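You operate a simulated robot arm through the tools that you are given. There is no shell and no other tool.

Carry out the task below with a simulated two-armed robot. There is one attempt and no reset: what you move stays moved.

JOB
Shut the engines down: levers to idle, FUEL and PUMP off, guard shut, BATTERY off last.
Fine: the levers are at idle before FUEL goes off.

Only the result counts: the job must be done as asked and must still hold three seconds after the hand-in. Knocking over, shifting, dropping, spilling or breaking anything else fails it.

ROBOT AND FRAMES
Two 7-joint arms with fingered hands on one trunk that stands fixed in place. Base frame: the origin is at the foot of the trunk, x ahead of it, y to its left, z up. Units: m, rad, N and s.
The left shoulder is at [0.05, 0.214, 0.869], the right one opposite. With the tool pointing down near the work surface each hand reaches from about 0.42 to 0.9 m from the base axis, measured 20 degrees to its own side. Payload 3 kg a hand.
The tool frame of a hand sits at the grasp point between the pads (the TCP): z along the fingers, y along the line on which they close. The tips reach 0.026 m beyond it. The gripper opens to 0.132 m. The gripper's body begins 0.073 m behind the TCP. The gripper is a hand of 3 fingers: y runs from the thumb to the fingers, the wrist lies at [0, 0, -0.229] in the tool frame, and closing takes about 1.5 s.
Orientation is told as [roll, pitch, yaw] about the base's x, y, z axes, in that order, counted from this pose: with the fingers straight down and closing along the base's y, the tool's x points along the base's -x, its y along +y and its z along -z.

CONTROLS
- The arms move only by the tool servo_tool. It takes "left_targets", "right_targets" or both (then of equal length, played together; a hand with none holds still); each is a list of rows, each a list of 7 numbers: the shift along the base's x, y, z in units of 400 mm (1.0 is 400 mm), then the turn, a rotation vector about the base's x, y, z in units of 45 degrees (1.0 is 45 degrees), then the finger opening in mm, from 0 to 132. In form: [[dx, dy, dz, ax, ay, az, jaw], ...]. A call has 1 to 20 rows; each row is the pose to reach, as a shift and turn from the pose commanded when the call began. A call with a number of a shift or a turn outside -1 to 1 is refused whole. A row lasts 0.2 s, in which the tool goes at most 0.05 m and 0.15 rad; a call with a longer step from one row to the next is refused whole, and so is a gripper value outside its range. A pose out of reach is approached as far as the arm can. The call stops where the force on the tool passes 50 N (or 10 N more than at its start, if that is more) or the arm is blocked; 0.2 s more then pass. The fingers move at their own pace (about 0.072 m/s each) and stop on an object; they squeeze with about 29 N. The grip force told is the motor's: it shows also when the fingers shut on nothing. Time passes only in rows, and 0.2 s behind the last, so rows that repeat a pose let the fingers close. It gives the time, the measured TCP pose, the force on the tool (base axes), the opening and the grip force at its end, in the units of the frame above (readings bear some noise), with the torque about the TCP (base axes, N m) and any sound that the robot's microphone picked up.
- Cameras (640 x 400 px; columns grow to the right, rows downward): "scene" is now at [0.0292, -0.0117, 1.4913]; the picture's right is [-0.15, -0.99, 0.00], its down [-0.72, 0.11, -0.69] and it looks along [0.68, -0.10, -0.72] (base axes); focal length 352 px, centre (320, 200). "left" rides on the left gripper at [-0.062, 0.003, -0.092] in its tool frame; the picture's right is [-0.05, -1.00, 0.00], its down [0.83, -0.04, -0.56] and it looks along [0.55, -0.03, 0.83] (tool axes); focal length 230 px, centre (320, 200). "right" rides on the right gripper at [0.062, 0.003, -0.092] in its tool frame; the picture's right is [-0.05, 1.00, 0.00], its down [-0.83, -0.04, -0.56] and it looks along [-0.55, -0.03, 0.83] (tool axes); focal length 230 px, centre (320, 200). There is no depth. A picture from a camera that has moved, and an enlarged one, comes with that camera's place and axes in the base frame and with its lens.
- snapshot(camera): a new picture of that camera. It takes no simulated time.
- grasp_type(shape, hand): the hand has 3 fingers and takes this shape, open, in about a second: jaw (thumb against the fingers, like two jaws); tri (thumb and two fingers); tip (a fingertip pinch); poke (one finger out to press); point (the index stretched); flat (the hand flat); cup (the hand cupped); fist (a fist). The gripper value then closes the fingers along that shape, each until it touches; the sizes above hold for jaw. It gives what a move gives, with no picture.
- aim_head(pan, tilt): turns the head with the scene camera to pan (to the left, within 1.501 rad either way) and tilt (down, from -0.506 to 1.204), counted from straight ahead of the robot. It gives what a move gives.
- enlarge(camera, box): a new picture of the part [left, top, right, bottom] of that camera's present view, enlarged. It takes no simulated time.
- job_done(): hands the job in; it is judged then, once.

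Nothing tells you positions but the pictures and the camera data. Unless the task says otherwise, let go and move clear before handing in.

The tools are called after ">>>" as name(argument=value, ...) on one line, values as JSON. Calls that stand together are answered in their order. servo_tool: Moves the arms, as the interface text tells. Its arguments: {"type":"object","properties":{"left_targets":{"type":"array"},"right_targets":{"type":"array"}},"required":[]} The other tools are called the same way: grasp_type (shape, hand) gives the hand a shape; aim_head (pan, tilt) turns the head that bears the scene camera; snapshot (camera) takes a picture; enlarge (camera, box) takes an enlarged picture of a part of a camera's view; job_done () hands the job in.

At the start:

```text
t: 0.0
left_eef_pos: [0.6148, 0.1398, 1.1146]
left_orientation: [0.001, 0.001, -0.173]
left_ft_force: [0.4, 0.1, -0.4]
left_ft_torque: [0.0, 0.0, 0.01]
left_gripper_width: 0.1318
left_gripper_force: 0.0
left_shape: jaw
right_eef_pos: [0.5371, -0.3295, 1.0827]
right_orientation: [0.0, 0.001, -0.172]
right_ft_force: [0.7, -0.4, -0.3]
right_ft_torque: [0.01, -0.02, -0.01]
right_gripper_width: 0.1319
right_gripper_force: 0.1
right_shape: jaw
head pan, tilt: [-0.152, 0.81]
```

scene: 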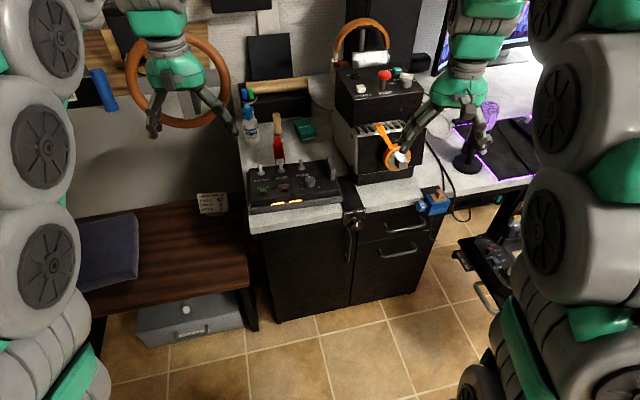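
right: 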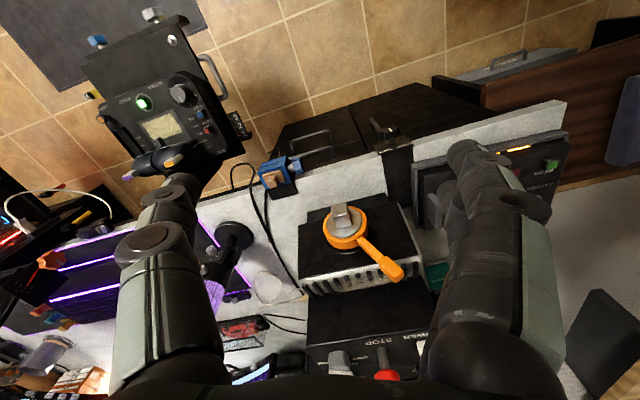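
left: 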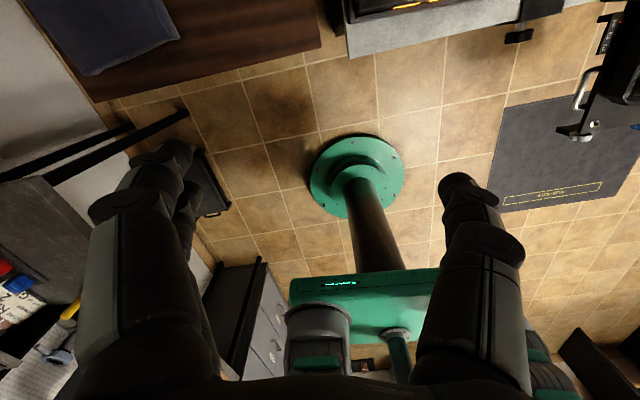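

I see a small console with switches at the front-left of the bench (scene about column 293, row 185), and other devices nearby. I'll look closer before moving anything.

>>> enlarge(camera="scene", box=[230, 110, 360, 220])

>>> enlarge(camera="scene", box=[320, 40, 440, 190])

>>> enlarge(camera="scene", box=[430, 170, 540, 300])

```text
3.64 times, centred on (295, 165) of scene
camera zoom: at [0.0292, -0.0117, 1.4913], right [-0.15, -0.99, 0.0], down [-0.72, 0.11, -0.69], along [0.68, -0.1, -0.72], focal length 1279 px, centre (411, 327)
```

zoom: 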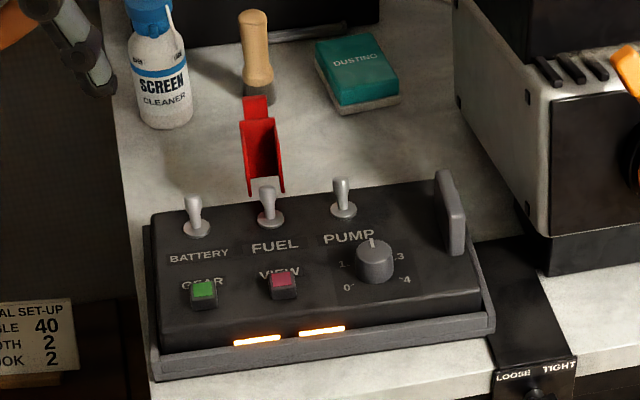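

```text
2.67 times, centred on (380, 115) of scene
camera zoom: at [0.0292, -0.0117, 1.4913], right [-0.15, -0.99, 0.0], down [-0.72, 0.11, -0.69], along [0.68, -0.1, -0.72], focal length 938 px, centre (160, 427)
```

zoom: 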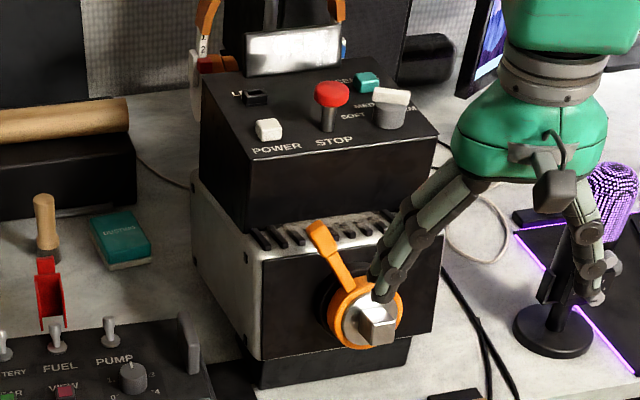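

```text
3.08 times, centred on (485, 235) of scene
camera zoom: at [0.0292, -0.0117, 1.4913], right [-0.15, -0.99, 0.0], down [-0.72, 0.11, -0.69], along [0.68, -0.1, -0.72], focal length 1083 px, centre (-188, 92)
```

zoom: 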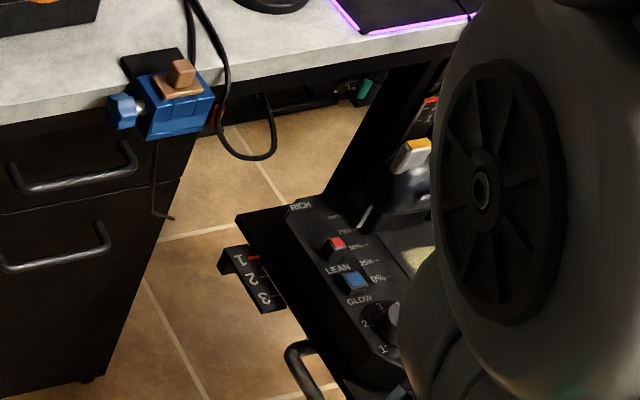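

The console carries BATTERY, FUEL (red guard up behind it) and PUMP; the levers seem to be on a separate quadrant off to the right. I'll turn the head to see it.

>>> aim_head(pan=-0.75, tilt=0.9)

>>> enlarge(camera="right", box=[60, 0, 270, 200])

>>> snapshot(camera="scene")

```text
t: 1.0
left_eef_pos: [0.6147, 0.14, 1.1146]
left_orientation: [0.002, 0.001, -0.173]
left_ft_force: [-0.4, -0.4, -0.3]
left_ft_torque: [-0.01, 0.01, 0.02]
left_gripper_width: 0.1319
left_gripper_force: 0.1
left_shape: jaw
right_eef_pos: [0.5374, -0.3294, 1.0836]
right_orientation: [0.001, -0.001, -0.174]
right_ft_force: [-0.2, 0.4, 0.8]
right_ft_torque: [0.01, -0.02, 0.02]
right_gripper_width: 0.1318
right_gripper_force: 0.1
right_shape: jaw
head pan, tilt: [-0.75, 0.901]
```

```text
2.00 times, centred on (165, 100) of right
camera zoom: at [0.4775, -0.3159, 1.1758], right [0.22, 0.97, 0.0], down [0.81, -0.19, 0.56], along [0.54, -0.12, -0.83], focal length 460 px, centre (630, 400)
```

zoom: 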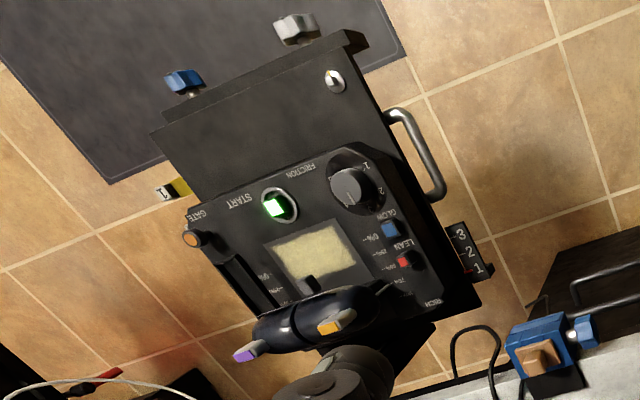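

```text
taken
```

scene: 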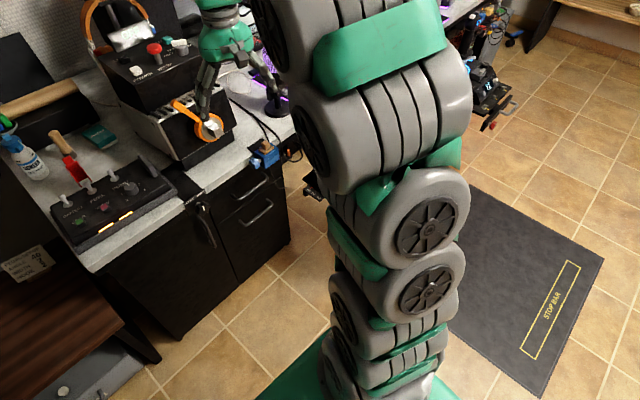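

The lever quadrant stands to the right at about (0.55, -0.65, 0.6), hidden from the head by the right arm. I'll move the right hand back and right, at its present height, to see it with the wrist camera.

>>> servo_tool(right_targets=[[-0.06, -0.08, 0, 0, 0, 0, 132], [-0.12, -0.16, 0, 0, 0, 0, 132], [-0.18, -0.24, 0, 0, 0, 0, 132], [-0.24, -0.32, 0, 0, 0, 0, 132], [-0.3, -0.4, 0, 0, 0, 0, 132], [-0.36, -0.48, 0, 0, 0, 0, 132], [-0.4, -0.56, 0, 0, 0, 0, 132], [-0.4, -0.64, 0, 0, 0, 0, 132]])

>>> snapshot(camera="right")

>>> snapshot(camera="scene")

```text
t: 2.8
left_eef_pos: [0.6135, 0.1398, 1.1143]
left_orientation: [0.0, 0.0, -0.173]
left_ft_force: [-1.1, 0.4, 0.7]
left_ft_torque: [0.03, 0.03, 0.0]
left_gripper_width: 0.1321
left_gripper_force: 0.0
left_shape: jaw
right_eef_pos: [0.3782, -0.5878, 1.0805]
right_orientation: [-0.001, 0.002, -0.173]
right_ft_force: [-0.5, -0.2, 0.4]
right_ft_torque: [0.02, 0.01, -0.04]
right_gripper_width: 0.1317
right_gripper_force: 0.1
right_shape: jaw
head pan, tilt: [-0.75, 0.901]
```

```text
taken
camera right: at [0.3178, -0.574, 1.1727], right [0.22, 0.97, 0.0], down [0.81, -0.19, 0.55], along [0.54, -0.12, -0.83], focal length 230 px, centre (320, 200)
```

right: 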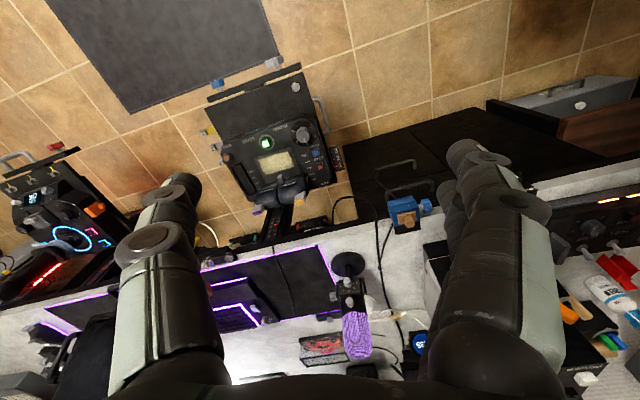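

```text
taken
```

scene: 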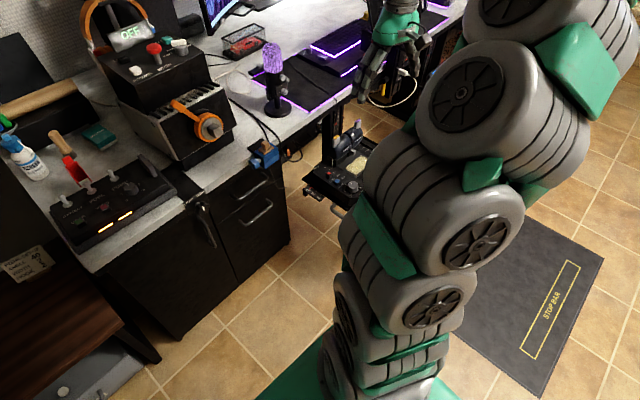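

The quadrant is now visible in both views. I'll enlarge it.

>>> enlarge(camera="right", box=[190, 70, 350, 250])

>>> enlarge(camera="scene", box=[290, 90, 410, 230])

```text
2.22 times, centred on (270, 160) of right
camera zoom: at [0.3178, -0.574, 1.1727], right [0.22, 0.97, 0.0], down [0.81, -0.19, 0.55], along [0.54, -0.12, -0.83], focal length 511 px, centre (431, 289)
```

zoom: 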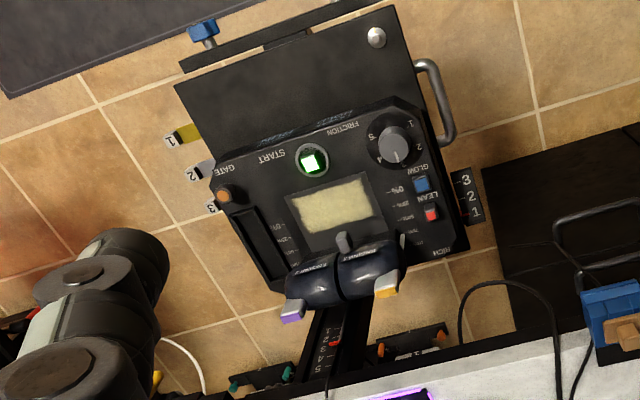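

```text
2.86 times, centred on (350, 160) of scene
camera zoom: at [0.0052, -0.051, 1.4842], right [-0.68, -0.73, 0.0], down [-0.57, 0.53, -0.62], along [0.45, -0.42, -0.78], focal length 1005 px, centre (234, 314)
```

zoom: 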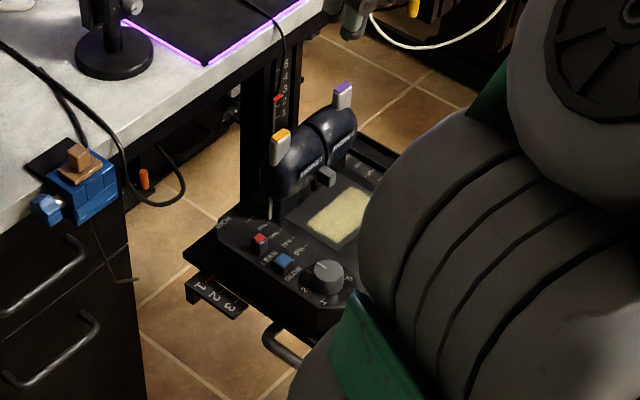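

The orange tag sits at about (0.61, -0.69, 0.70) and the purple one at about (0.61, -0.80, 0.71); the panel is near z 0.60. I'll bring the wrist camera closer.

>>> servo_tool(right_targets=[[0, -0.04, -0.1, 0, 0, 0, 132], [0, -0.08, -0.2, 0, 0, 0, 132], [0, -0.12, -0.3, 0, 0, 0, 132], [0, -0.16, -0.4, 0, 0, 0, 132], [0, -0.2, -0.5, 0, 0, 0, 132]])

>>> snapshot(camera="right")

>>> enlarge(camera="right", box=[180, 60, 460, 260])

>>> snapshot(camera="scene")

```text
t: 4.0
left_eef_pos: [0.6133, 0.1398, 1.114]
left_orientation: [0.0, -0.001, -0.172]
left_ft_force: [-0.5, 0.9, 0.3]
left_ft_torque: [0.02, 0.01, 0.03]
left_gripper_width: 0.1318
left_gripper_force: 0.1
left_shape: jaw
right_eef_pos: [0.3764, -0.6675, 0.8813]
right_orientation: [-0.001, 0.0, -0.175]
right_ft_force: [-0.2, -0.5, -0.1]
right_ft_torque: [0.03, 0.01, -0.01]
right_gripper_width: 0.1322
right_gripper_force: 0.1
right_shape: jaw
head pan, tilt: [-0.75, 0.901]
```

```text
taken
camera right: at [0.317, -0.6528, 0.9741], right [0.22, 0.97, 0.0], down [0.81, -0.19, 0.56], along [0.54, -0.12, -0.83], focal length 230 px, centre (320, 200)
```

right: 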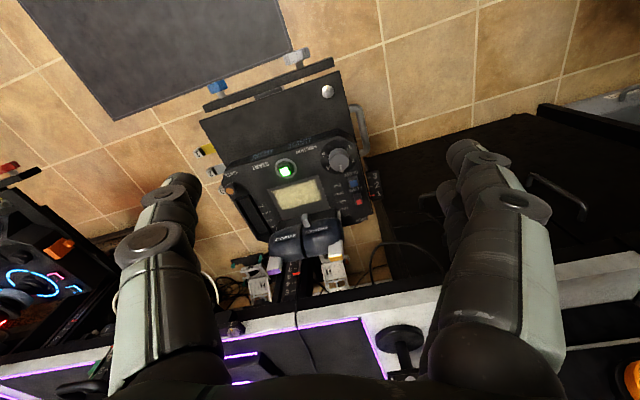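

```text
2.00 times, centred on (320, 160) of right
camera zoom: at [0.317, -0.6528, 0.9741], right [0.22, 0.97, 0.0], down [0.81, -0.19, 0.56], along [0.54, -0.12, -0.83], focal length 460 px, centre (320, 280)
```

zoom: 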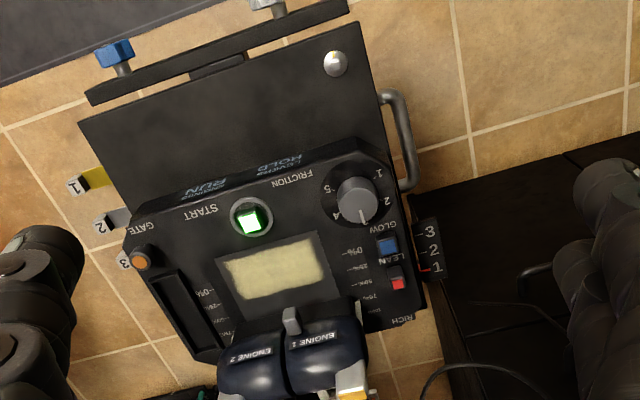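

```text
taken
```

scene: 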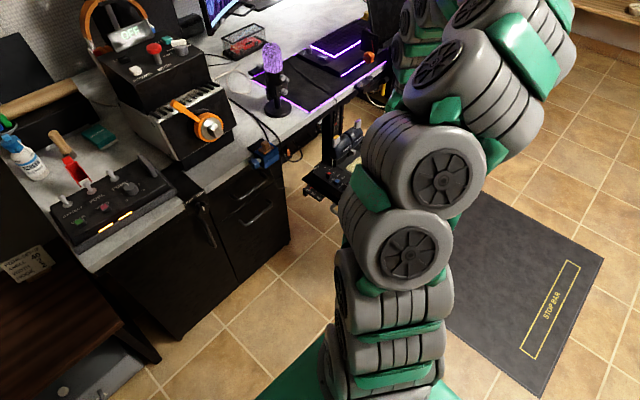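

I'll read the labels on the quadrant's front lip and look at the gate and the lever bases.

>>> enlarge(camera="right", box=[220, 120, 380, 220])

>>> enlarge(camera="right", box=[230, 200, 390, 300])

>>> enlarge(camera="right", box=[190, 120, 310, 195])

```text
4.00 times, centred on (300, 170) of right
camera zoom: at [0.317, -0.6528, 0.9741], right [0.22, 0.97, 0.0], down [0.81, -0.19, 0.56], along [0.54, -0.12, -0.83], focal length 920 px, centre (400, 320)
```

zoom: 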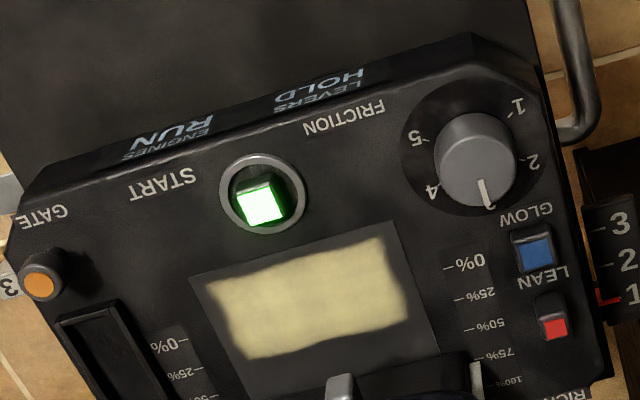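

```text
4.00 times, centred on (310, 250) of right
camera zoom: at [0.317, -0.6528, 0.9741], right [0.22, 0.97, 0.0], down [0.81, -0.19, 0.56], along [0.54, -0.12, -0.83], focal length 920 px, centre (360, 0)
```

zoom: 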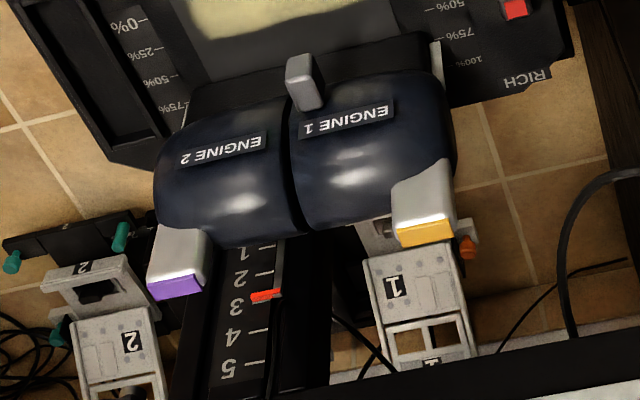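

```text
5.33 times, centred on (250, 158) of right
camera zoom: at [0.317, -0.6528, 0.9741], right [0.22, 0.97, 0.0], down [0.81, -0.19, 0.56], along [0.54, -0.12, -0.83], focal length 1227 px, centre (693, 427)
```

zoom: 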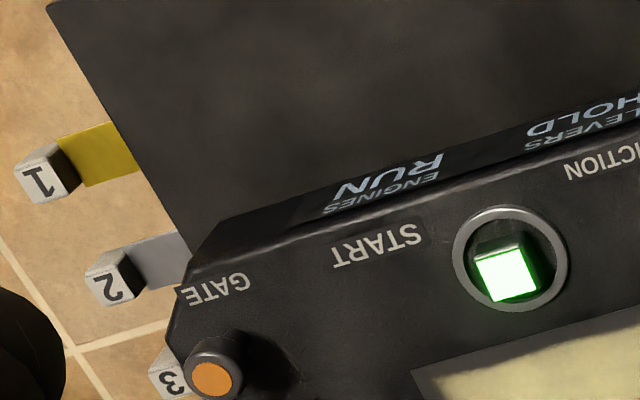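

The lever heads are two dark-blue drums (centre about x 0.61, z 0.65) with tags sticking up, now near 100 %; 0 % lies toward the robot. I want a side view for clearance to the bench edge and post, so I'll swing the right hand to the left of the quadrant and turn it to look along -y.

>>> servo_tool(right_targets=[[0.02, 0.04, 0.03, 0, 0, -0.166, 132], [0.04, 0.09, 0.06, 0, 0, -0.333, 132], [0.06, 0.14, 0.08, 0, 0, -0.5, 132], [0.08, 0.19, 0.1, 0, 0, -0.666, 132], [0.1, 0.24, 0.1, 0, 0, -0.833, 132], [0.12, 0.28, 0.1, 0, 0, -0.99, 132]])

>>> servo_tool(right_targets=[[0.02, 0.05, 0, 0, 0, -0.166, 132], [0.04, 0.1, 0, 0, 0, -0.333, 132], [0.06, 0.15, -0.02, 0, 0, -0.5, 132], [0.08, 0.2, -0.04, 0, 0, -0.666, 132], [0.1, 0.25, -0.06, 0, 0, -0.8, 132]])

>>> snapshot(camera="right")

>>> snapshot(camera="scene")

```text
t: 5.4
left_eef_pos: [0.6136, 0.1397, 1.1132]
left_orientation: [0.0, -0.001, -0.172]
left_ft_force: [0.7, -0.8, -0.3]
left_ft_torque: [-0.03, -0.04, 0.03]
left_gripper_width: 0.1318
left_gripper_force: 0.1
left_shape: jaw
right_eef_pos: [0.4253, -0.5549, 0.9237]
right_orientation: [0.002, -0.001, -0.954]
right_ft_force: [-0.1, 1.0, 0.7]
right_ft_torque: [0.01, 0.01, 0.01]
right_gripper_width: 0.1318
right_gripper_force: 0.1
right_shape: jaw
head pan, tilt: [-0.75, 0.901]
```

```text
t: 6.6
left_eef_pos: [0.6142, 0.1393, 1.1144]
left_orientation: [0.0, 0.001, -0.173]
left_ft_force: [0.3, 0.5, -0.5]
left_ft_torque: [-0.04, -0.02, -0.01]
left_gripper_width: 0.1318
left_gripper_force: 0.0
left_shape: jaw
right_eef_pos: [0.4659, -0.4513, 0.9007]
right_orientation: [-0.001, 0.0, -1.582]
right_ft_force: [0.0, 0.1, -1.0]
right_ft_torque: [0.02, 0.05, -0.01]
right_gripper_width: 0.132
right_gripper_force: 0.0
right_shape: jaw
head pan, tilt: [-0.75, 0.901]
```

```text
taken
camera right: at [0.4695, -0.3902, 0.992], right [1.0, -0.06, 0.0], down [-0.05, -0.83, 0.56], along [-0.03, -0.55, -0.83], focal length 230 px, centre (320, 200)
```

right: 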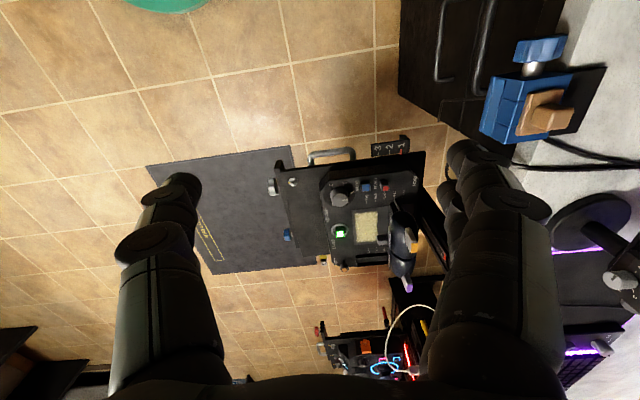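

```text
taken
```

scene: 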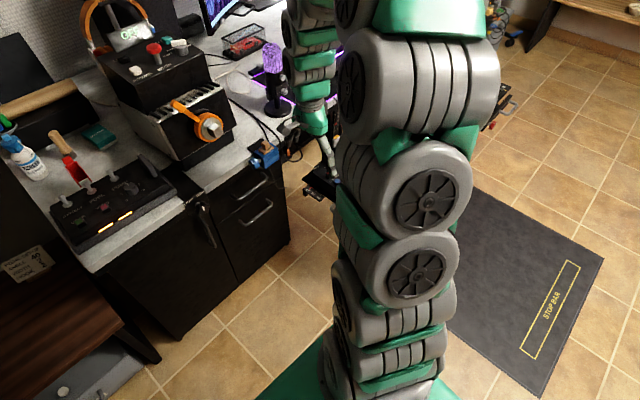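

Useful side view; I'll enlarge the lever area.

>>> enlarge(camera="right", box=[260, 120, 460, 300])

>>> enlarge(camera="right", box=[370, 170, 450, 300])

```text
2.22 times, centred on (360, 210) of right
camera zoom: at [0.4695, -0.3902, 0.992], right [1.0, -0.06, 0.0], down [-0.05, -0.83, 0.56], along [-0.03, -0.55, -0.83], focal length 511 px, centre (231, 178)
```

zoom: 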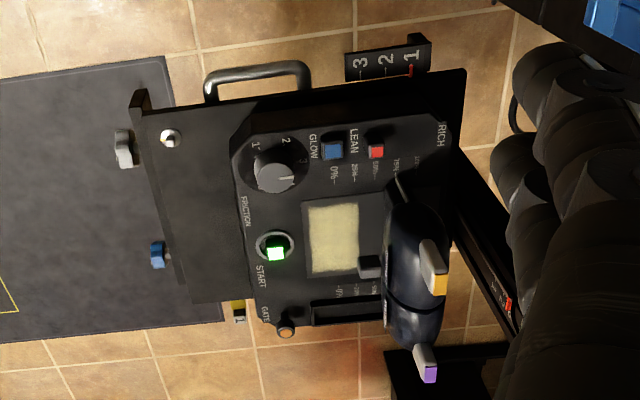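

```text
3.08 times, centred on (410, 235) of right
camera zoom: at [0.4695, -0.3902, 0.992], right [1.0, -0.06, 0.0], down [-0.05, -0.83, 0.56], along [-0.03, -0.55, -0.83], focal length 708 px, centre (43, 92)
```

zoom: 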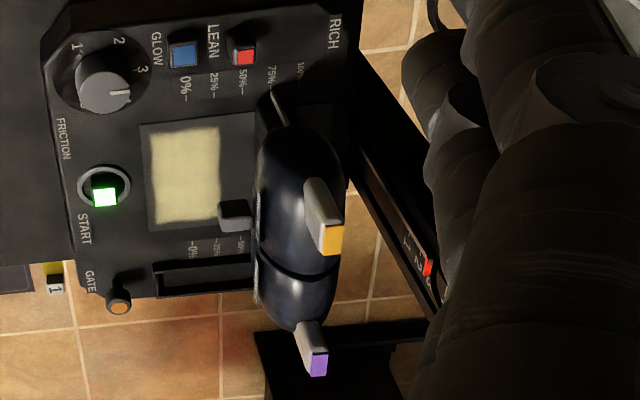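

The drums are about 0.058 m thick, centred near x 0.618, z 0.65, with the far face close under the bench edge (about x 0.66, z 0.76), so one slim finger behind each tag looks best. I'll try the poke shape and see where the finger lies.

>>> grasp_type(hand="right", shape="poke")

>>> snapshot(camera="right")

>>> snapshot(camera="scene")

```text
t: 7.5
left_eef_pos: [0.6145, 0.1392, 1.1145]
left_orientation: [0.0, 0.0, -0.173]
left_ft_force: [-0.8, 0.9, 0.1]
left_ft_torque: [0.02, 0.02, 0.01]
left_gripper_width: 0.1319
left_gripper_force: 0.1
left_shape: jaw
right_eef_pos: [0.4642, -0.4515, 0.9001]
right_orientation: [-0.002, 0.0, -1.578]
right_ft_force: [0.0, -0.8, 0.9]
right_ft_torque: [-0.01, 0.03, 0.01]
right_gripper_width: 0.0002
right_gripper_force: 0.1
right_shape: poke
head pan, tilt: [-0.75, 0.901]
```

```text
taken
camera right: at [0.4693, -0.3906, 0.9923], right [1.0, -0.06, 0.0], down [-0.05, -0.83, 0.56], along [-0.03, -0.55, -0.83], focal length 230 px, centre (320, 200)
```

right: 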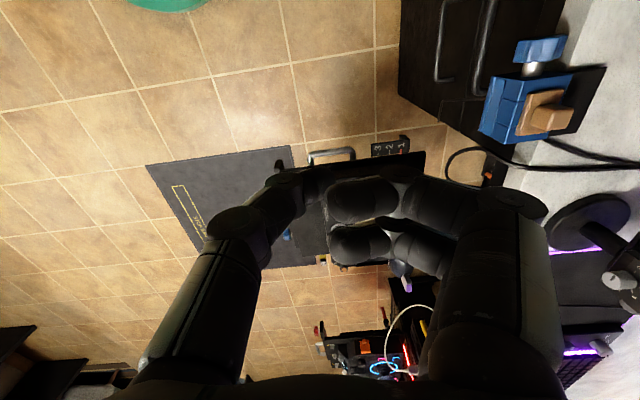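

```text
taken
```

scene: 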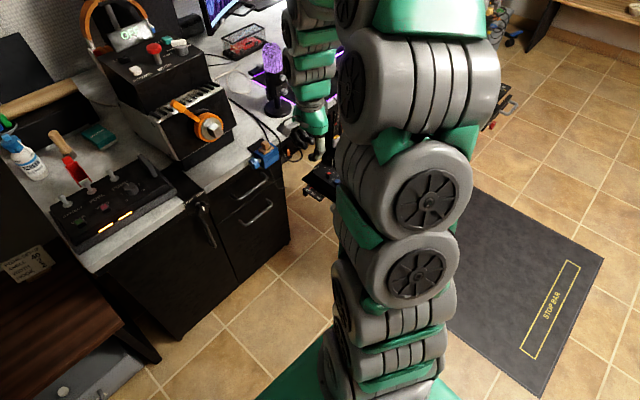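

In poke the thumb is the digit that stays out, with its tip near the grasp point; the curled fingers hide part of the view. I'll compare with the point shape.

>>> grasp_type(hand="right", shape="point")

>>> snapshot(camera="right")

```text
t: 8.4
left_eef_pos: [0.615, 0.1389, 1.1141]
left_orientation: [0.0, 0.001, -0.173]
left_ft_force: [-0.4, -1.3, -0.4]
left_ft_torque: [0.02, -0.02, 0.0]
left_gripper_width: 0.1319
left_gripper_force: 0.1
left_shape: jaw
right_eef_pos: [0.4649, -0.4527, 0.8989]
right_orientation: [-0.001, -0.001, -1.577]
right_ft_force: [0.1, 0.2, 0.4]
right_ft_torque: [-0.01, 0.01, 0.01]
right_gripper_width: 0.0
right_gripper_force: 0.0
right_shape: point
head pan, tilt: [-0.75, 0.901]
```

```text
taken
camera right: at [0.4693, -0.3906, 0.9923], right [1.0, -0.06, 0.0], down [-0.05, -0.83, 0.56], along [-0.03, -0.55, -0.83], focal length 230 px, centre (320, 200)
```

right: 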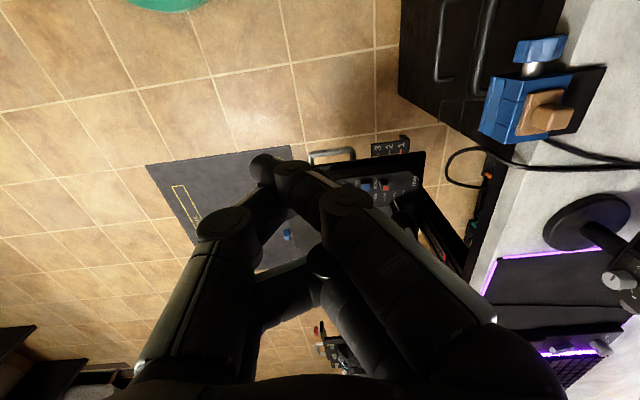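

I'll check the bench edge position next to the quadrant, since that limits the room behind the levers.

>>> enlarge(camera="right", box=[400, 120, 560, 320])

>>> enlarge(camera="scene", box=[230, 80, 350, 200])

```text
2.00 times, centred on (480, 220) of right
camera zoom: at [0.4693, -0.3906, 0.9923], right [1.0, -0.06, 0.0], down [-0.05, -0.83, 0.56], along [-0.03, -0.55, -0.83], focal length 460 px, centre (0, 160)
```

zoom: 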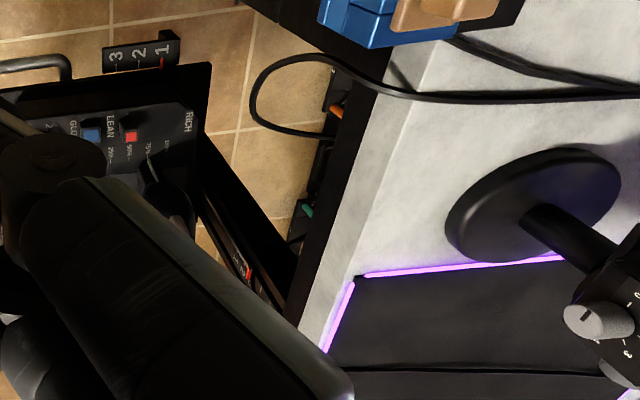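

```text
3.33 times, centred on (290, 140) of scene
camera zoom: at [0.0052, -0.051, 1.4842], right [-0.68, -0.73, 0.0], down [-0.57, 0.53, -0.62], along [0.45, -0.42, -0.78], focal length 1173 px, centre (420, 400)
```

zoom: 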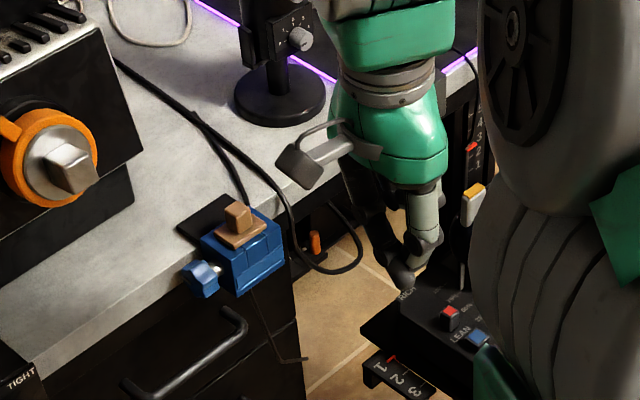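

Bench top is about z 0.76 with its front edge near x 0.70, so there is roughly 5 cm of room behind the drums. Plan: closed jaw, hand yawed back to about 0 and tilted about 20° so the fingertips hook behind one drum at a time and pull it toward me. First I restore jaw and turn back at a safe height.

>>> grasp_type(hand="right", shape="jaw")

>>> servo_tool(right_targets=[[0.0, -0.03, 0.08, 0, 0, 0.166, 100], [0.02, -0.08, 0.14, 0, 0, 0.333, 60], [0.04, -0.14, 0.16, 0, 0, 0.5, 30], [0.06, -0.2, 0.16, 0, 0, 0.666, 0], [0.08, -0.26, 0.16, 0, 0, 0.833, 0], [0.1, -0.32, 0.16, 0, 0, 0.99, 0]])

>>> servo_tool(right_targets=[[0.02, -0.06, 0, 0, 0, 0.166, 0], [0.05, -0.12, 0, 0, 0, 0.333, 0], [0.08, -0.18, 0, 0, 0, 0.5, 0], [0.11, -0.24, 0, 0, 0, 0.666, 0], [0.14, -0.3, 0, 0, 0, 0.833, 0], [0.17, -0.34, 0, 0, 0, 0.95, 0]])

>>> snapshot(camera="right")

>>> snapshot(camera="scene")

```text
t: 9.3
left_eef_pos: [0.6144, 0.1406, 1.1139]
left_orientation: [0.0, -0.001, -0.172]
left_ft_force: [-0.4, -0.8, -0.6]
left_ft_torque: [0.02, 0.04, -0.02]
left_gripper_width: 0.132
left_gripper_force: 0.0
left_shape: jaw
right_eef_pos: [0.4643, -0.4529, 0.9002]
right_orientation: [-0.001, -0.001, -1.579]
right_ft_force: [0.6, -0.3, -1.0]
right_ft_torque: [0.03, -0.02, 0.03]
right_gripper_width: 0.0949
right_gripper_force: 0.0
right_shape: jaw
head pan, tilt: [-0.75, 0.901]
```

```text
t: 10.7
left_eef_pos: [0.6133, 0.1395, 1.1135]
left_orientation: [-0.001, -0.001, -0.173]
left_ft_force: [-0.4, -0.1, 0.5]
left_ft_torque: [-0.01, 0.03, -0.03]
left_gripper_width: 0.1317
left_gripper_force: 0.1
left_shape: jaw
right_eef_pos: [0.5051, -0.583, 0.9629]
right_orientation: [0.0, 0.0, -0.8]
right_ft_force: [-0.5, 0.4, 0.7]
right_ft_torque: [-0.01, -0.03, 0.01]
right_gripper_width: 0.0001
right_gripper_force: 29.3
right_shape: jaw
head pan, tilt: [-0.75, 0.901]
```

```text
t: 12.1
left_eef_pos: [0.6144, 0.1395, 1.1145]
left_orientation: [0.001, -0.001, -0.172]
left_ft_force: [0.3, 0.3, 0.3]
left_ft_torque: [-0.02, 0.03, -0.03]
left_gripper_width: 0.1317
left_gripper_force: 0.0
left_shape: jaw
right_eef_pos: [0.5731, -0.7164, 0.9624]
right_orientation: [0.001, 0.001, -0.052]
right_ft_force: [0.8, 0.1, 0.4]
right_ft_torque: [0.0, 0.02, 0.03]
right_gripper_width: 0.0003
right_gripper_force: 29.4
right_shape: jaw
head pan, tilt: [-0.75, 0.901]
```

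```text
taken
camera right: at [0.5128, -0.7108, 1.055], right [0.1, 0.99, 0.0], down [0.83, -0.09, 0.55], along [0.55, -0.06, -0.83], focal length 230 px, centre (320, 200)
```

right: 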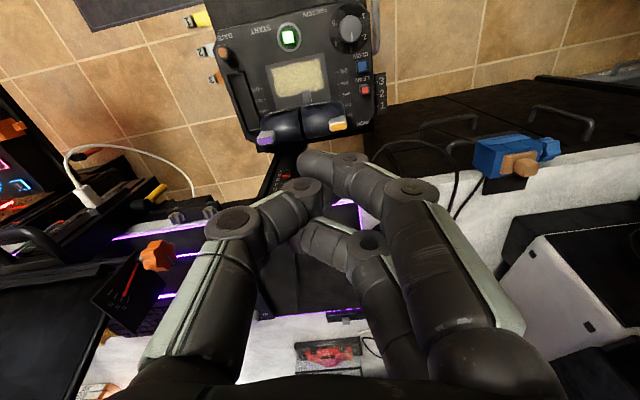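

```text
taken
```

scene: 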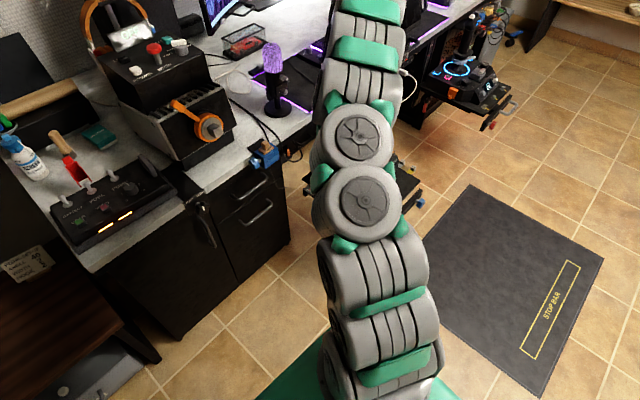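

The closed hand hovers above and slightly behind the levers. I'll enlarge to see how the fingertips and the levers are placed.

>>> enlarge(camera="right", box=[240, 130, 440, 290])

>>> enlarge(camera="right", box=[200, 0, 400, 160])

```text
2.50 times, centred on (340, 210) of right
camera zoom: at [0.5128, -0.7108, 1.055], right [0.1, 0.99, 0.0], down [0.83, -0.09, 0.55], along [0.55, -0.06, -0.83], focal length 575 px, centre (270, 175)
```

zoom: 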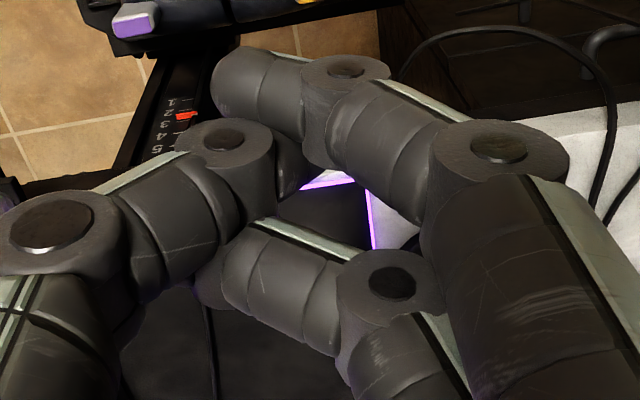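

```text
2.50 times, centred on (300, 80) of right
camera zoom: at [0.5128, -0.7108, 1.055], right [0.1, 0.99, 0.0], down [0.83, -0.09, 0.55], along [0.55, -0.06, -0.83], focal length 575 px, centre (370, 500)
```

zoom: 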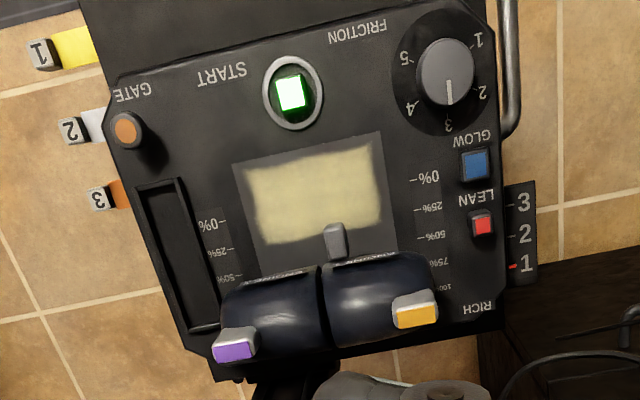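

In the closed jaw the fingertips cross, so I'll open the jaw to about 90 mm: thumb behind lever 2, near finger behind lever 1. Still high up, I tilt the hand about 30° (wrist toward me), set the yaw to about -0.18 and centre on y -0.745.

>>> servo_tool(right_targets=[[0.0, -0.015, 0, 0, -0.13, -0.033, 40], [0.0, -0.03, 0, 0, -0.26, -0.066, 80], [0.0, -0.045, 0, 0, -0.4, -0.1, 90], [0.0, -0.06, 0, 0, -0.53, -0.133, 90], [0.0, -0.07, 0, 0, -0.667, -0.165, 90], [0.0, -0.07, 0, 0, -0.667, -0.165, 90], [0.0, -0.07, 0, 0, -0.667, -0.165, 90]])

>>> snapshot(camera="right")

>>> snapshot(camera="scene")

```text
t: 13.7
left_eef_pos: [0.6154, 0.1395, 1.1134]
left_orientation: [-0.001, 0.001, -0.174]
left_ft_force: [0.4, -0.2, 0.3]
left_ft_torque: [0.0, 0.02, 0.0]
left_gripper_width: 0.1318
left_gripper_force: 0.1
left_shape: jaw
right_eef_pos: [0.5739, -0.7452, 0.9626]
right_orientation: [0.07, -0.519, -0.206]
right_ft_force: [0.3, 0.3, -0.6]
right_ft_torque: [0.03, 0.02, 0.0]
right_gripper_width: 0.0897
right_gripper_force: 0.0
right_shape: jaw
head pan, tilt: [-0.75, 0.901]
```

```text
taken
camera right: at [0.4767, -0.7285, 1.0127], right [0.21, 0.97, 0.09], down [0.42, -0.17, 0.89], along [0.88, -0.15, -0.45], focal length 230 px, centre (320, 200)
```

right: 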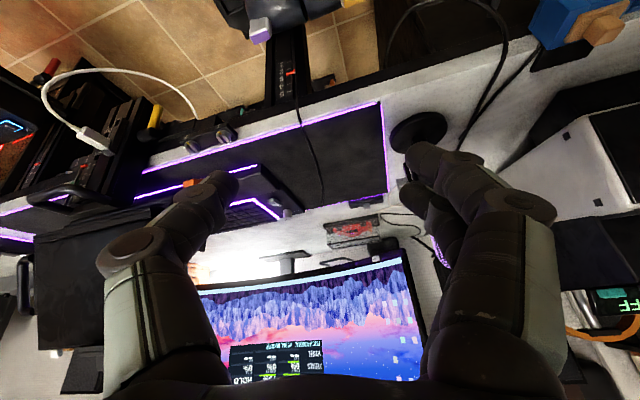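

```text
taken
```

scene: 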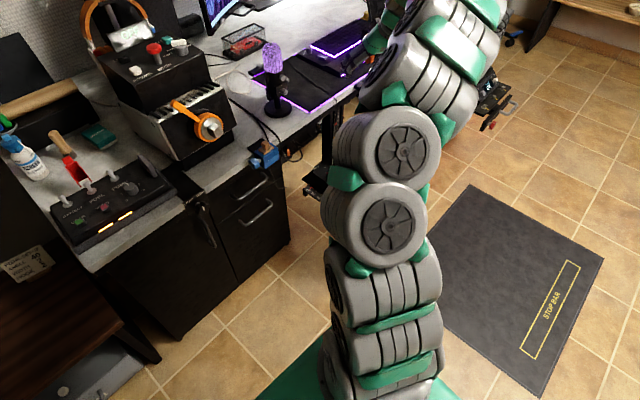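

I'll level the hand (yaw about 0, tilt about 20°) and come down to roughly 14 cm above the hook point, along the finger axis, then check.

>>> servo_tool(right_targets=[[0.02, 0, -0.07, -0.022, 0.054, 0.065, 90], [0.044, 0, -0.148, -0.045, 0.108, 0.13, 90], [0.066, 0, -0.222, -0.067, 0.162, 0.2, 90], [0.0875, 0, -0.295, -0.089, 0.216, 0.26, 90]])

>>> snapshot(camera="right")

>>> snapshot(camera="scene")

```text
t: 14.7
left_eef_pos: [0.6136, 0.1398, 1.1149]
left_orientation: [0.0, 0.001, -0.172]
left_ft_force: [-0.2, -0.6, 0.3]
left_ft_torque: [-0.01, -0.02, 0.02]
left_gripper_width: 0.132
left_gripper_force: 0.1
left_shape: jaw
right_eef_pos: [0.6065, -0.7449, 0.8459]
right_orientation: [-0.02, -0.357, 0.037]
right_ft_force: [0.3, 0.1, 0.5]
right_ft_torque: [-0.02, 0.03, -0.01]
right_gripper_width: 0.0899
right_gripper_force: 0.1
right_shape: jaw
head pan, tilt: [-0.75, 0.901]
```

```text
taken
camera right: at [0.5176, -0.7432, 0.9103], right [0.02, 1.0, 0.0], down [0.59, -0.01, 0.81], along [0.81, -0.02, -0.59], focal length 230 px, centre (320, 200)
```

right: 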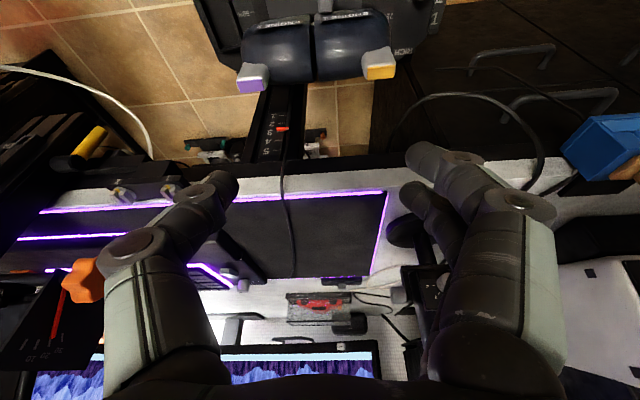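

```text
taken
```

scene: 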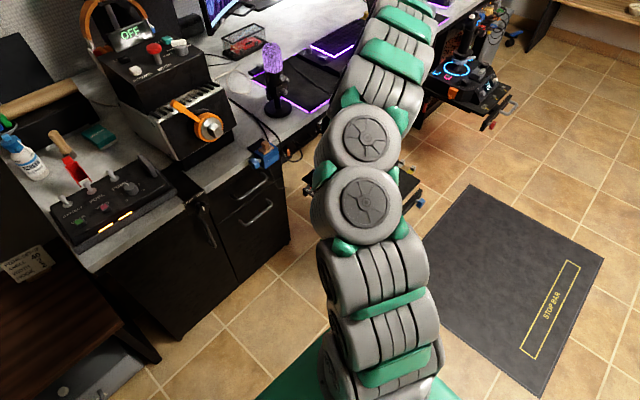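

Levers are lined up between thumb and fingers. I'll enlarge to check the bench edge and the gap.

>>> enlarge(camera="right", box=[190, 40, 450, 220])

```text
2.22 times, centred on (320, 130) of right
camera zoom: at [0.5176, -0.7432, 0.9103], right [0.02, 1.0, 0.0], down [0.59, -0.01, 0.81], along [0.81, -0.02, -0.59], focal length 511 px, centre (320, 356)
```

zoom: 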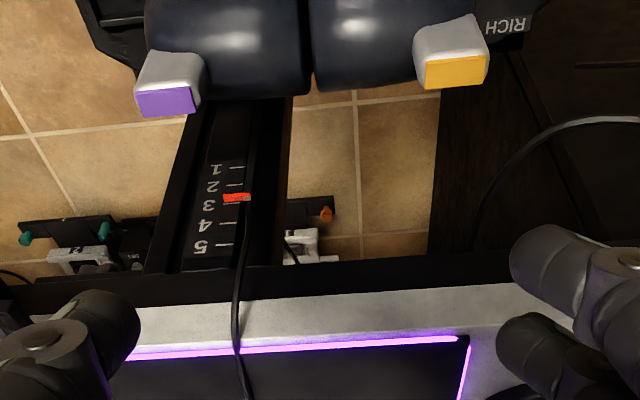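

Clearance looks right (bench front face about x 0.707). I'll descend along the finger axis two thirds of the way and look again.

>>> servo_tool(right_targets=[[0.036, 0, -0.095, 0, 0, 0, 90], [0.072, 0, -0.19, 0, 0, 0, 90], [0.1075, 0, -0.283, 0, 0, 0, 90]])

>>> snapshot(camera="right")

```text
t: 15.5
left_eef_pos: [0.6138, 0.1388, 1.1136]
left_orientation: [-0.001, 0.001, -0.173]
left_ft_force: [0.4, -0.1, 0.2]
left_ft_torque: [0.02, -0.04, 0.03]
left_gripper_width: 0.132
left_gripper_force: 0.0
left_shape: jaw
right_eef_pos: [0.6498, -0.7434, 0.732]
right_orientation: [-0.024, -0.359, 0.038]
right_ft_force: [0.8, 0.1, -0.8]
right_ft_torque: [-0.05, 0.0, 0.04]
right_gripper_width: 0.0894
right_gripper_force: 0.1
right_shape: jaw
head pan, tilt: [-0.75, 0.901]
```

```text
taken
camera right: at [0.5608, -0.7415, 0.7971], right [0.02, 1.0, 0.0], down [0.58, -0.01, 0.81], along [0.81, -0.02, -0.58], focal length 230 px, centre (320, 200)
```

right: 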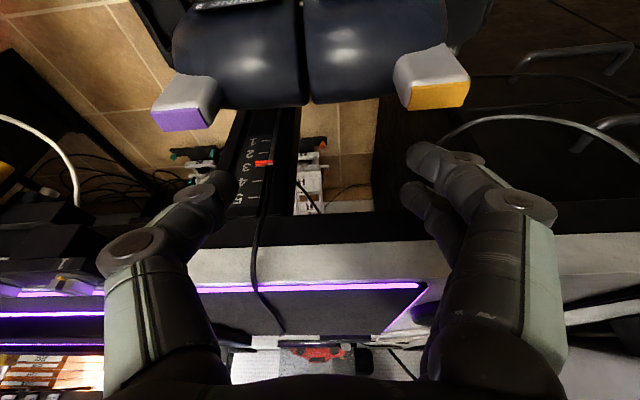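

Fingers pass just beyond the tags with room to spare. I'll go down the remaining 6 cm to hook behind the drums.

>>> servo_tool(right_targets=[[0.02, 0, -0.05, 0, 0, 0, 90], [0.04, 0, -0.1, 0, 0, 0, 90], [0.056, 0, -0.145, 0, 0, 0, 90]])

>>> snapshot(camera="right")

>>> snapshot(camera="scene")

```text
t: 16.3
left_eef_pos: [0.6145, 0.141, 1.1136]
left_orientation: [0.002, 0.0, -0.173]
left_ft_force: [0.0, -0.2, 0.4]
left_ft_torque: [0.0, -0.01, 0.0]
left_gripper_width: 0.132
left_gripper_force: 0.0
left_shape: jaw
right_eef_pos: [0.6726, -0.7452, 0.673]
right_orientation: [-0.023, -0.357, 0.038]
right_ft_force: [0.0, 0.4, -0.2]
right_ft_torque: [0.04, 0.01, -0.03]
right_gripper_width: 0.0899
right_gripper_force: 0.0
right_shape: jaw
head pan, tilt: [-0.75, 0.901]
```

```text
taken
camera right: at [0.5836, -0.7431, 0.7381], right [0.02, 1.0, 0.0], down [0.58, -0.01, 0.81], along [0.81, -0.02, -0.58], focal length 230 px, centre (320, 200)
```

right: 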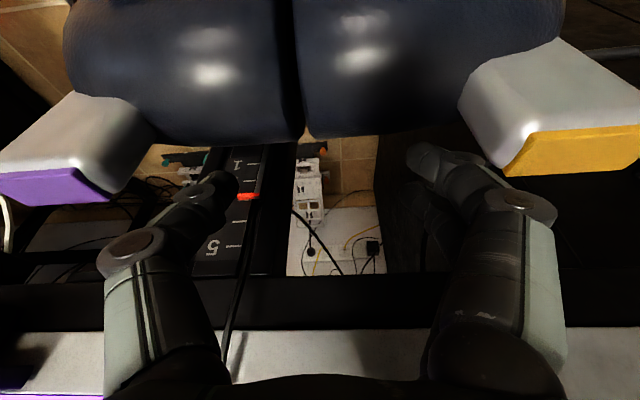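

```text
taken
```

scene: 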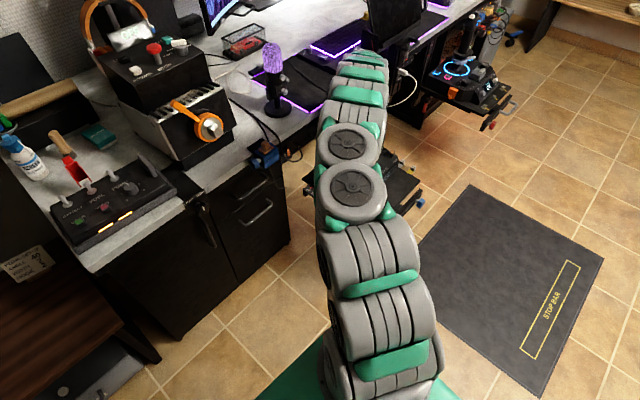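

Both fingertips sit behind the drums, between the tags, with no contact force. I'll start pulling gently toward me and watch the force.

>>> servo_tool(right_targets=[[-0.02, 0, 0, 0, 0, 0, 90], [-0.04, 0, 0, 0, 0, 0, 90], [-0.06, 0, 0, 0, 0, 0, 90], [-0.08, 0, 0, 0, 0, 0, 90], [-0.1, 0, 0, 0, 0, 0, 90]])

>>> snapshot(camera="right")

```text
t: 17.5
left_eef_pos: [0.6152, 0.1401, 1.113]
left_orientation: [-0.001, 0.0, -0.173]
left_ft_force: [-0.7, 0.2, -0.1]
left_ft_torque: [0.02, 0.0, 0.02]
left_gripper_width: 0.1319
left_gripper_force: 0.0
left_shape: jaw
right_eef_pos: [0.633, -0.7472, 0.6745]
right_orientation: [-0.023, -0.357, 0.037]
right_ft_force: [2.8, -1.3, 0.6]
right_ft_torque: [0.07, 0.06, -0.15]
right_gripper_width: 0.0895
right_gripper_force: 0.0
right_shape: jaw
head pan, tilt: [-0.75, 0.901]
```

```text
taken
camera right: at [0.5438, -0.7439, 0.7395], right [0.02, 1.0, 0.0], down [0.59, -0.01, 0.81], along [0.81, -0.02, -0.59], focal length 230 px, centre (320, 200)
```

right: 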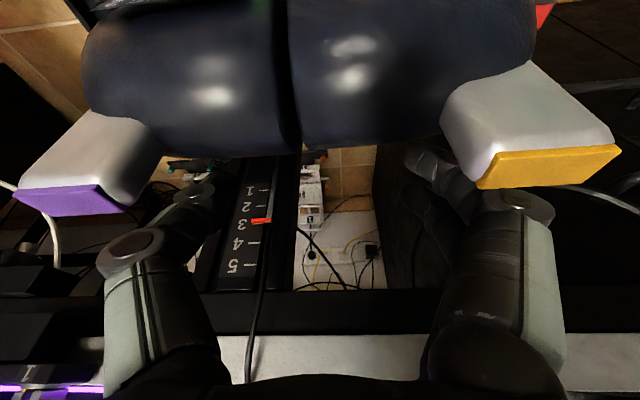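

Light contact (about 3 N) and both drums are following. I'll continue pulling, easing down slightly to follow the arc.

>>> servo_tool(right_targets=[[-0.02, 0, -0.002, 0, 0, 0, 90], [-0.04, 0, -0.006, 0, 0, 0, 90], [-0.06, 0, -0.012, 0, 0, 0, 90], [-0.075, 0, -0.016, 0, 0, 0, 90]])

>>> snapshot(camera="right")

>>> snapshot(camera="scene")

```text
t: 18.5
left_eef_pos: [0.6135, 0.1414, 1.1144]
left_orientation: [-0.001, 0.0, -0.172]
left_ft_force: [0.5, 0.6, -0.2]
left_ft_torque: [0.0, 0.01, 0.01]
left_gripper_width: 0.1321
left_gripper_force: 0.0
left_shape: jaw
right_eef_pos: [0.6071, -0.7456, 0.6706]
right_orientation: [-0.026, -0.36, 0.039]
right_ft_force: [18.8, -1.3, 10.6]
right_ft_torque: [0.7, 0.41, -1.04]
right_gripper_width: 0.0896
right_gripper_force: 0.0
right_shape: jaw
head pan, tilt: [-0.75, 0.901]
```

```text
taken
camera right: at [0.5169, -0.7443, 0.7348], right [0.02, 1.0, -0.01], down [0.58, -0.01, 0.81], along [0.81, -0.02, -0.58], focal length 230 px, centre (320, 200)
```

right: 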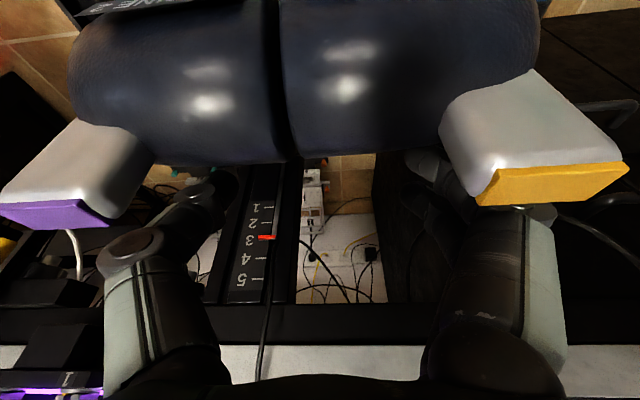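

```text
taken
```

scene: 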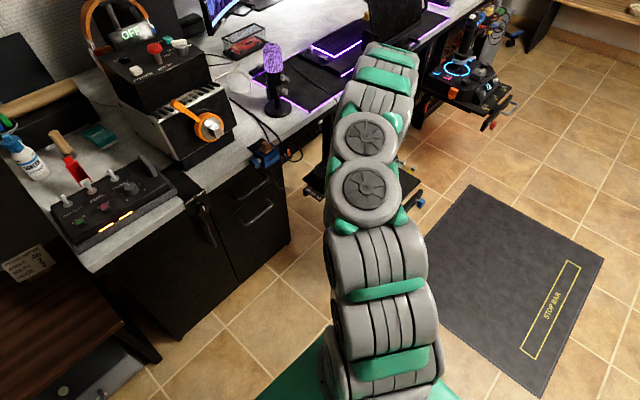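

Force rose to about 19 N back and 11 N up, which may be the idle stop. Before pulling harder, I'll back off the way I came and look at the scale.

>>> servo_tool(right_targets=[[0.04, 0, 0.0, 0, 0, 0, 90], [0.08, 0, 0.01, 0, 0, 0, 90], [0.06, 0, 0.09, 0, 0, 0, 90], [0.025, 0, 0.19, 0, 0, 0, 90], [-0.02, 0, 0.3, 0, 0, 0, 90], [-0.08, 0, 0.4, 0, 0, 0, 90], [-0.17, 0, 0.46, 0, 0, 0, 90], [-0.26, 0, 0.5, 0, 0, 0, 90], [-0.36, 0, 0.52, 0, 0.15, 0, 90], [-0.46, 0, 0.52, 0, 0.3, 0, 90]])

>>> snapshot(camera="right")

>>> enlarge(camera="right", box=[200, 60, 440, 260])

```text
t: 20.7
left_eef_pos: [0.6145, 0.1396, 1.1132]
left_orientation: [0.0, 0.0, -0.174]
left_ft_force: [-0.1, -0.5, -0.2]
left_ft_torque: [0.01, -0.01, -0.05]
left_gripper_width: 0.1319
left_gripper_force: 0.1
left_shape: jaw
right_eef_pos: [0.4184, -0.7464, 0.8764]
right_orientation: [-0.014, -0.118, 0.038]
right_ft_force: [-0.2, 0.1, -0.3]
right_ft_torque: [0.01, 0.01, 0.01]
right_gripper_width: 0.0895
right_gripper_force: 0.0
right_shape: jaw
head pan, tilt: [-0.75, 0.901]
```

```text
taken
camera right: at [0.347, -0.7437, 0.9617], right [0.02, 1.0, -0.01], down [0.76, -0.01, 0.65], along [0.65, -0.02, -0.76], focal length 230 px, centre (320, 200)
```

right: 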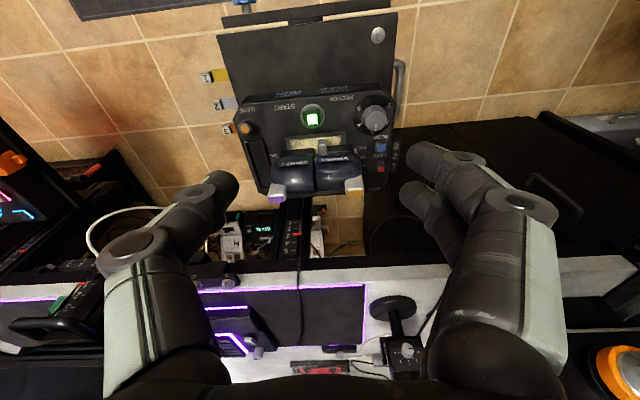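

```text
2.00 times, centred on (320, 160) of right
camera zoom: at [0.347, -0.7437, 0.9617], right [0.02, 1.0, -0.01], down [0.76, -0.01, 0.65], along [0.65, -0.02, -0.76], focal length 460 px, centre (320, 280)
```

zoom: 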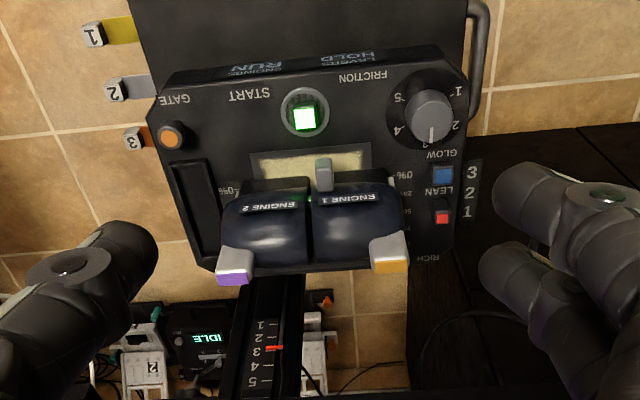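

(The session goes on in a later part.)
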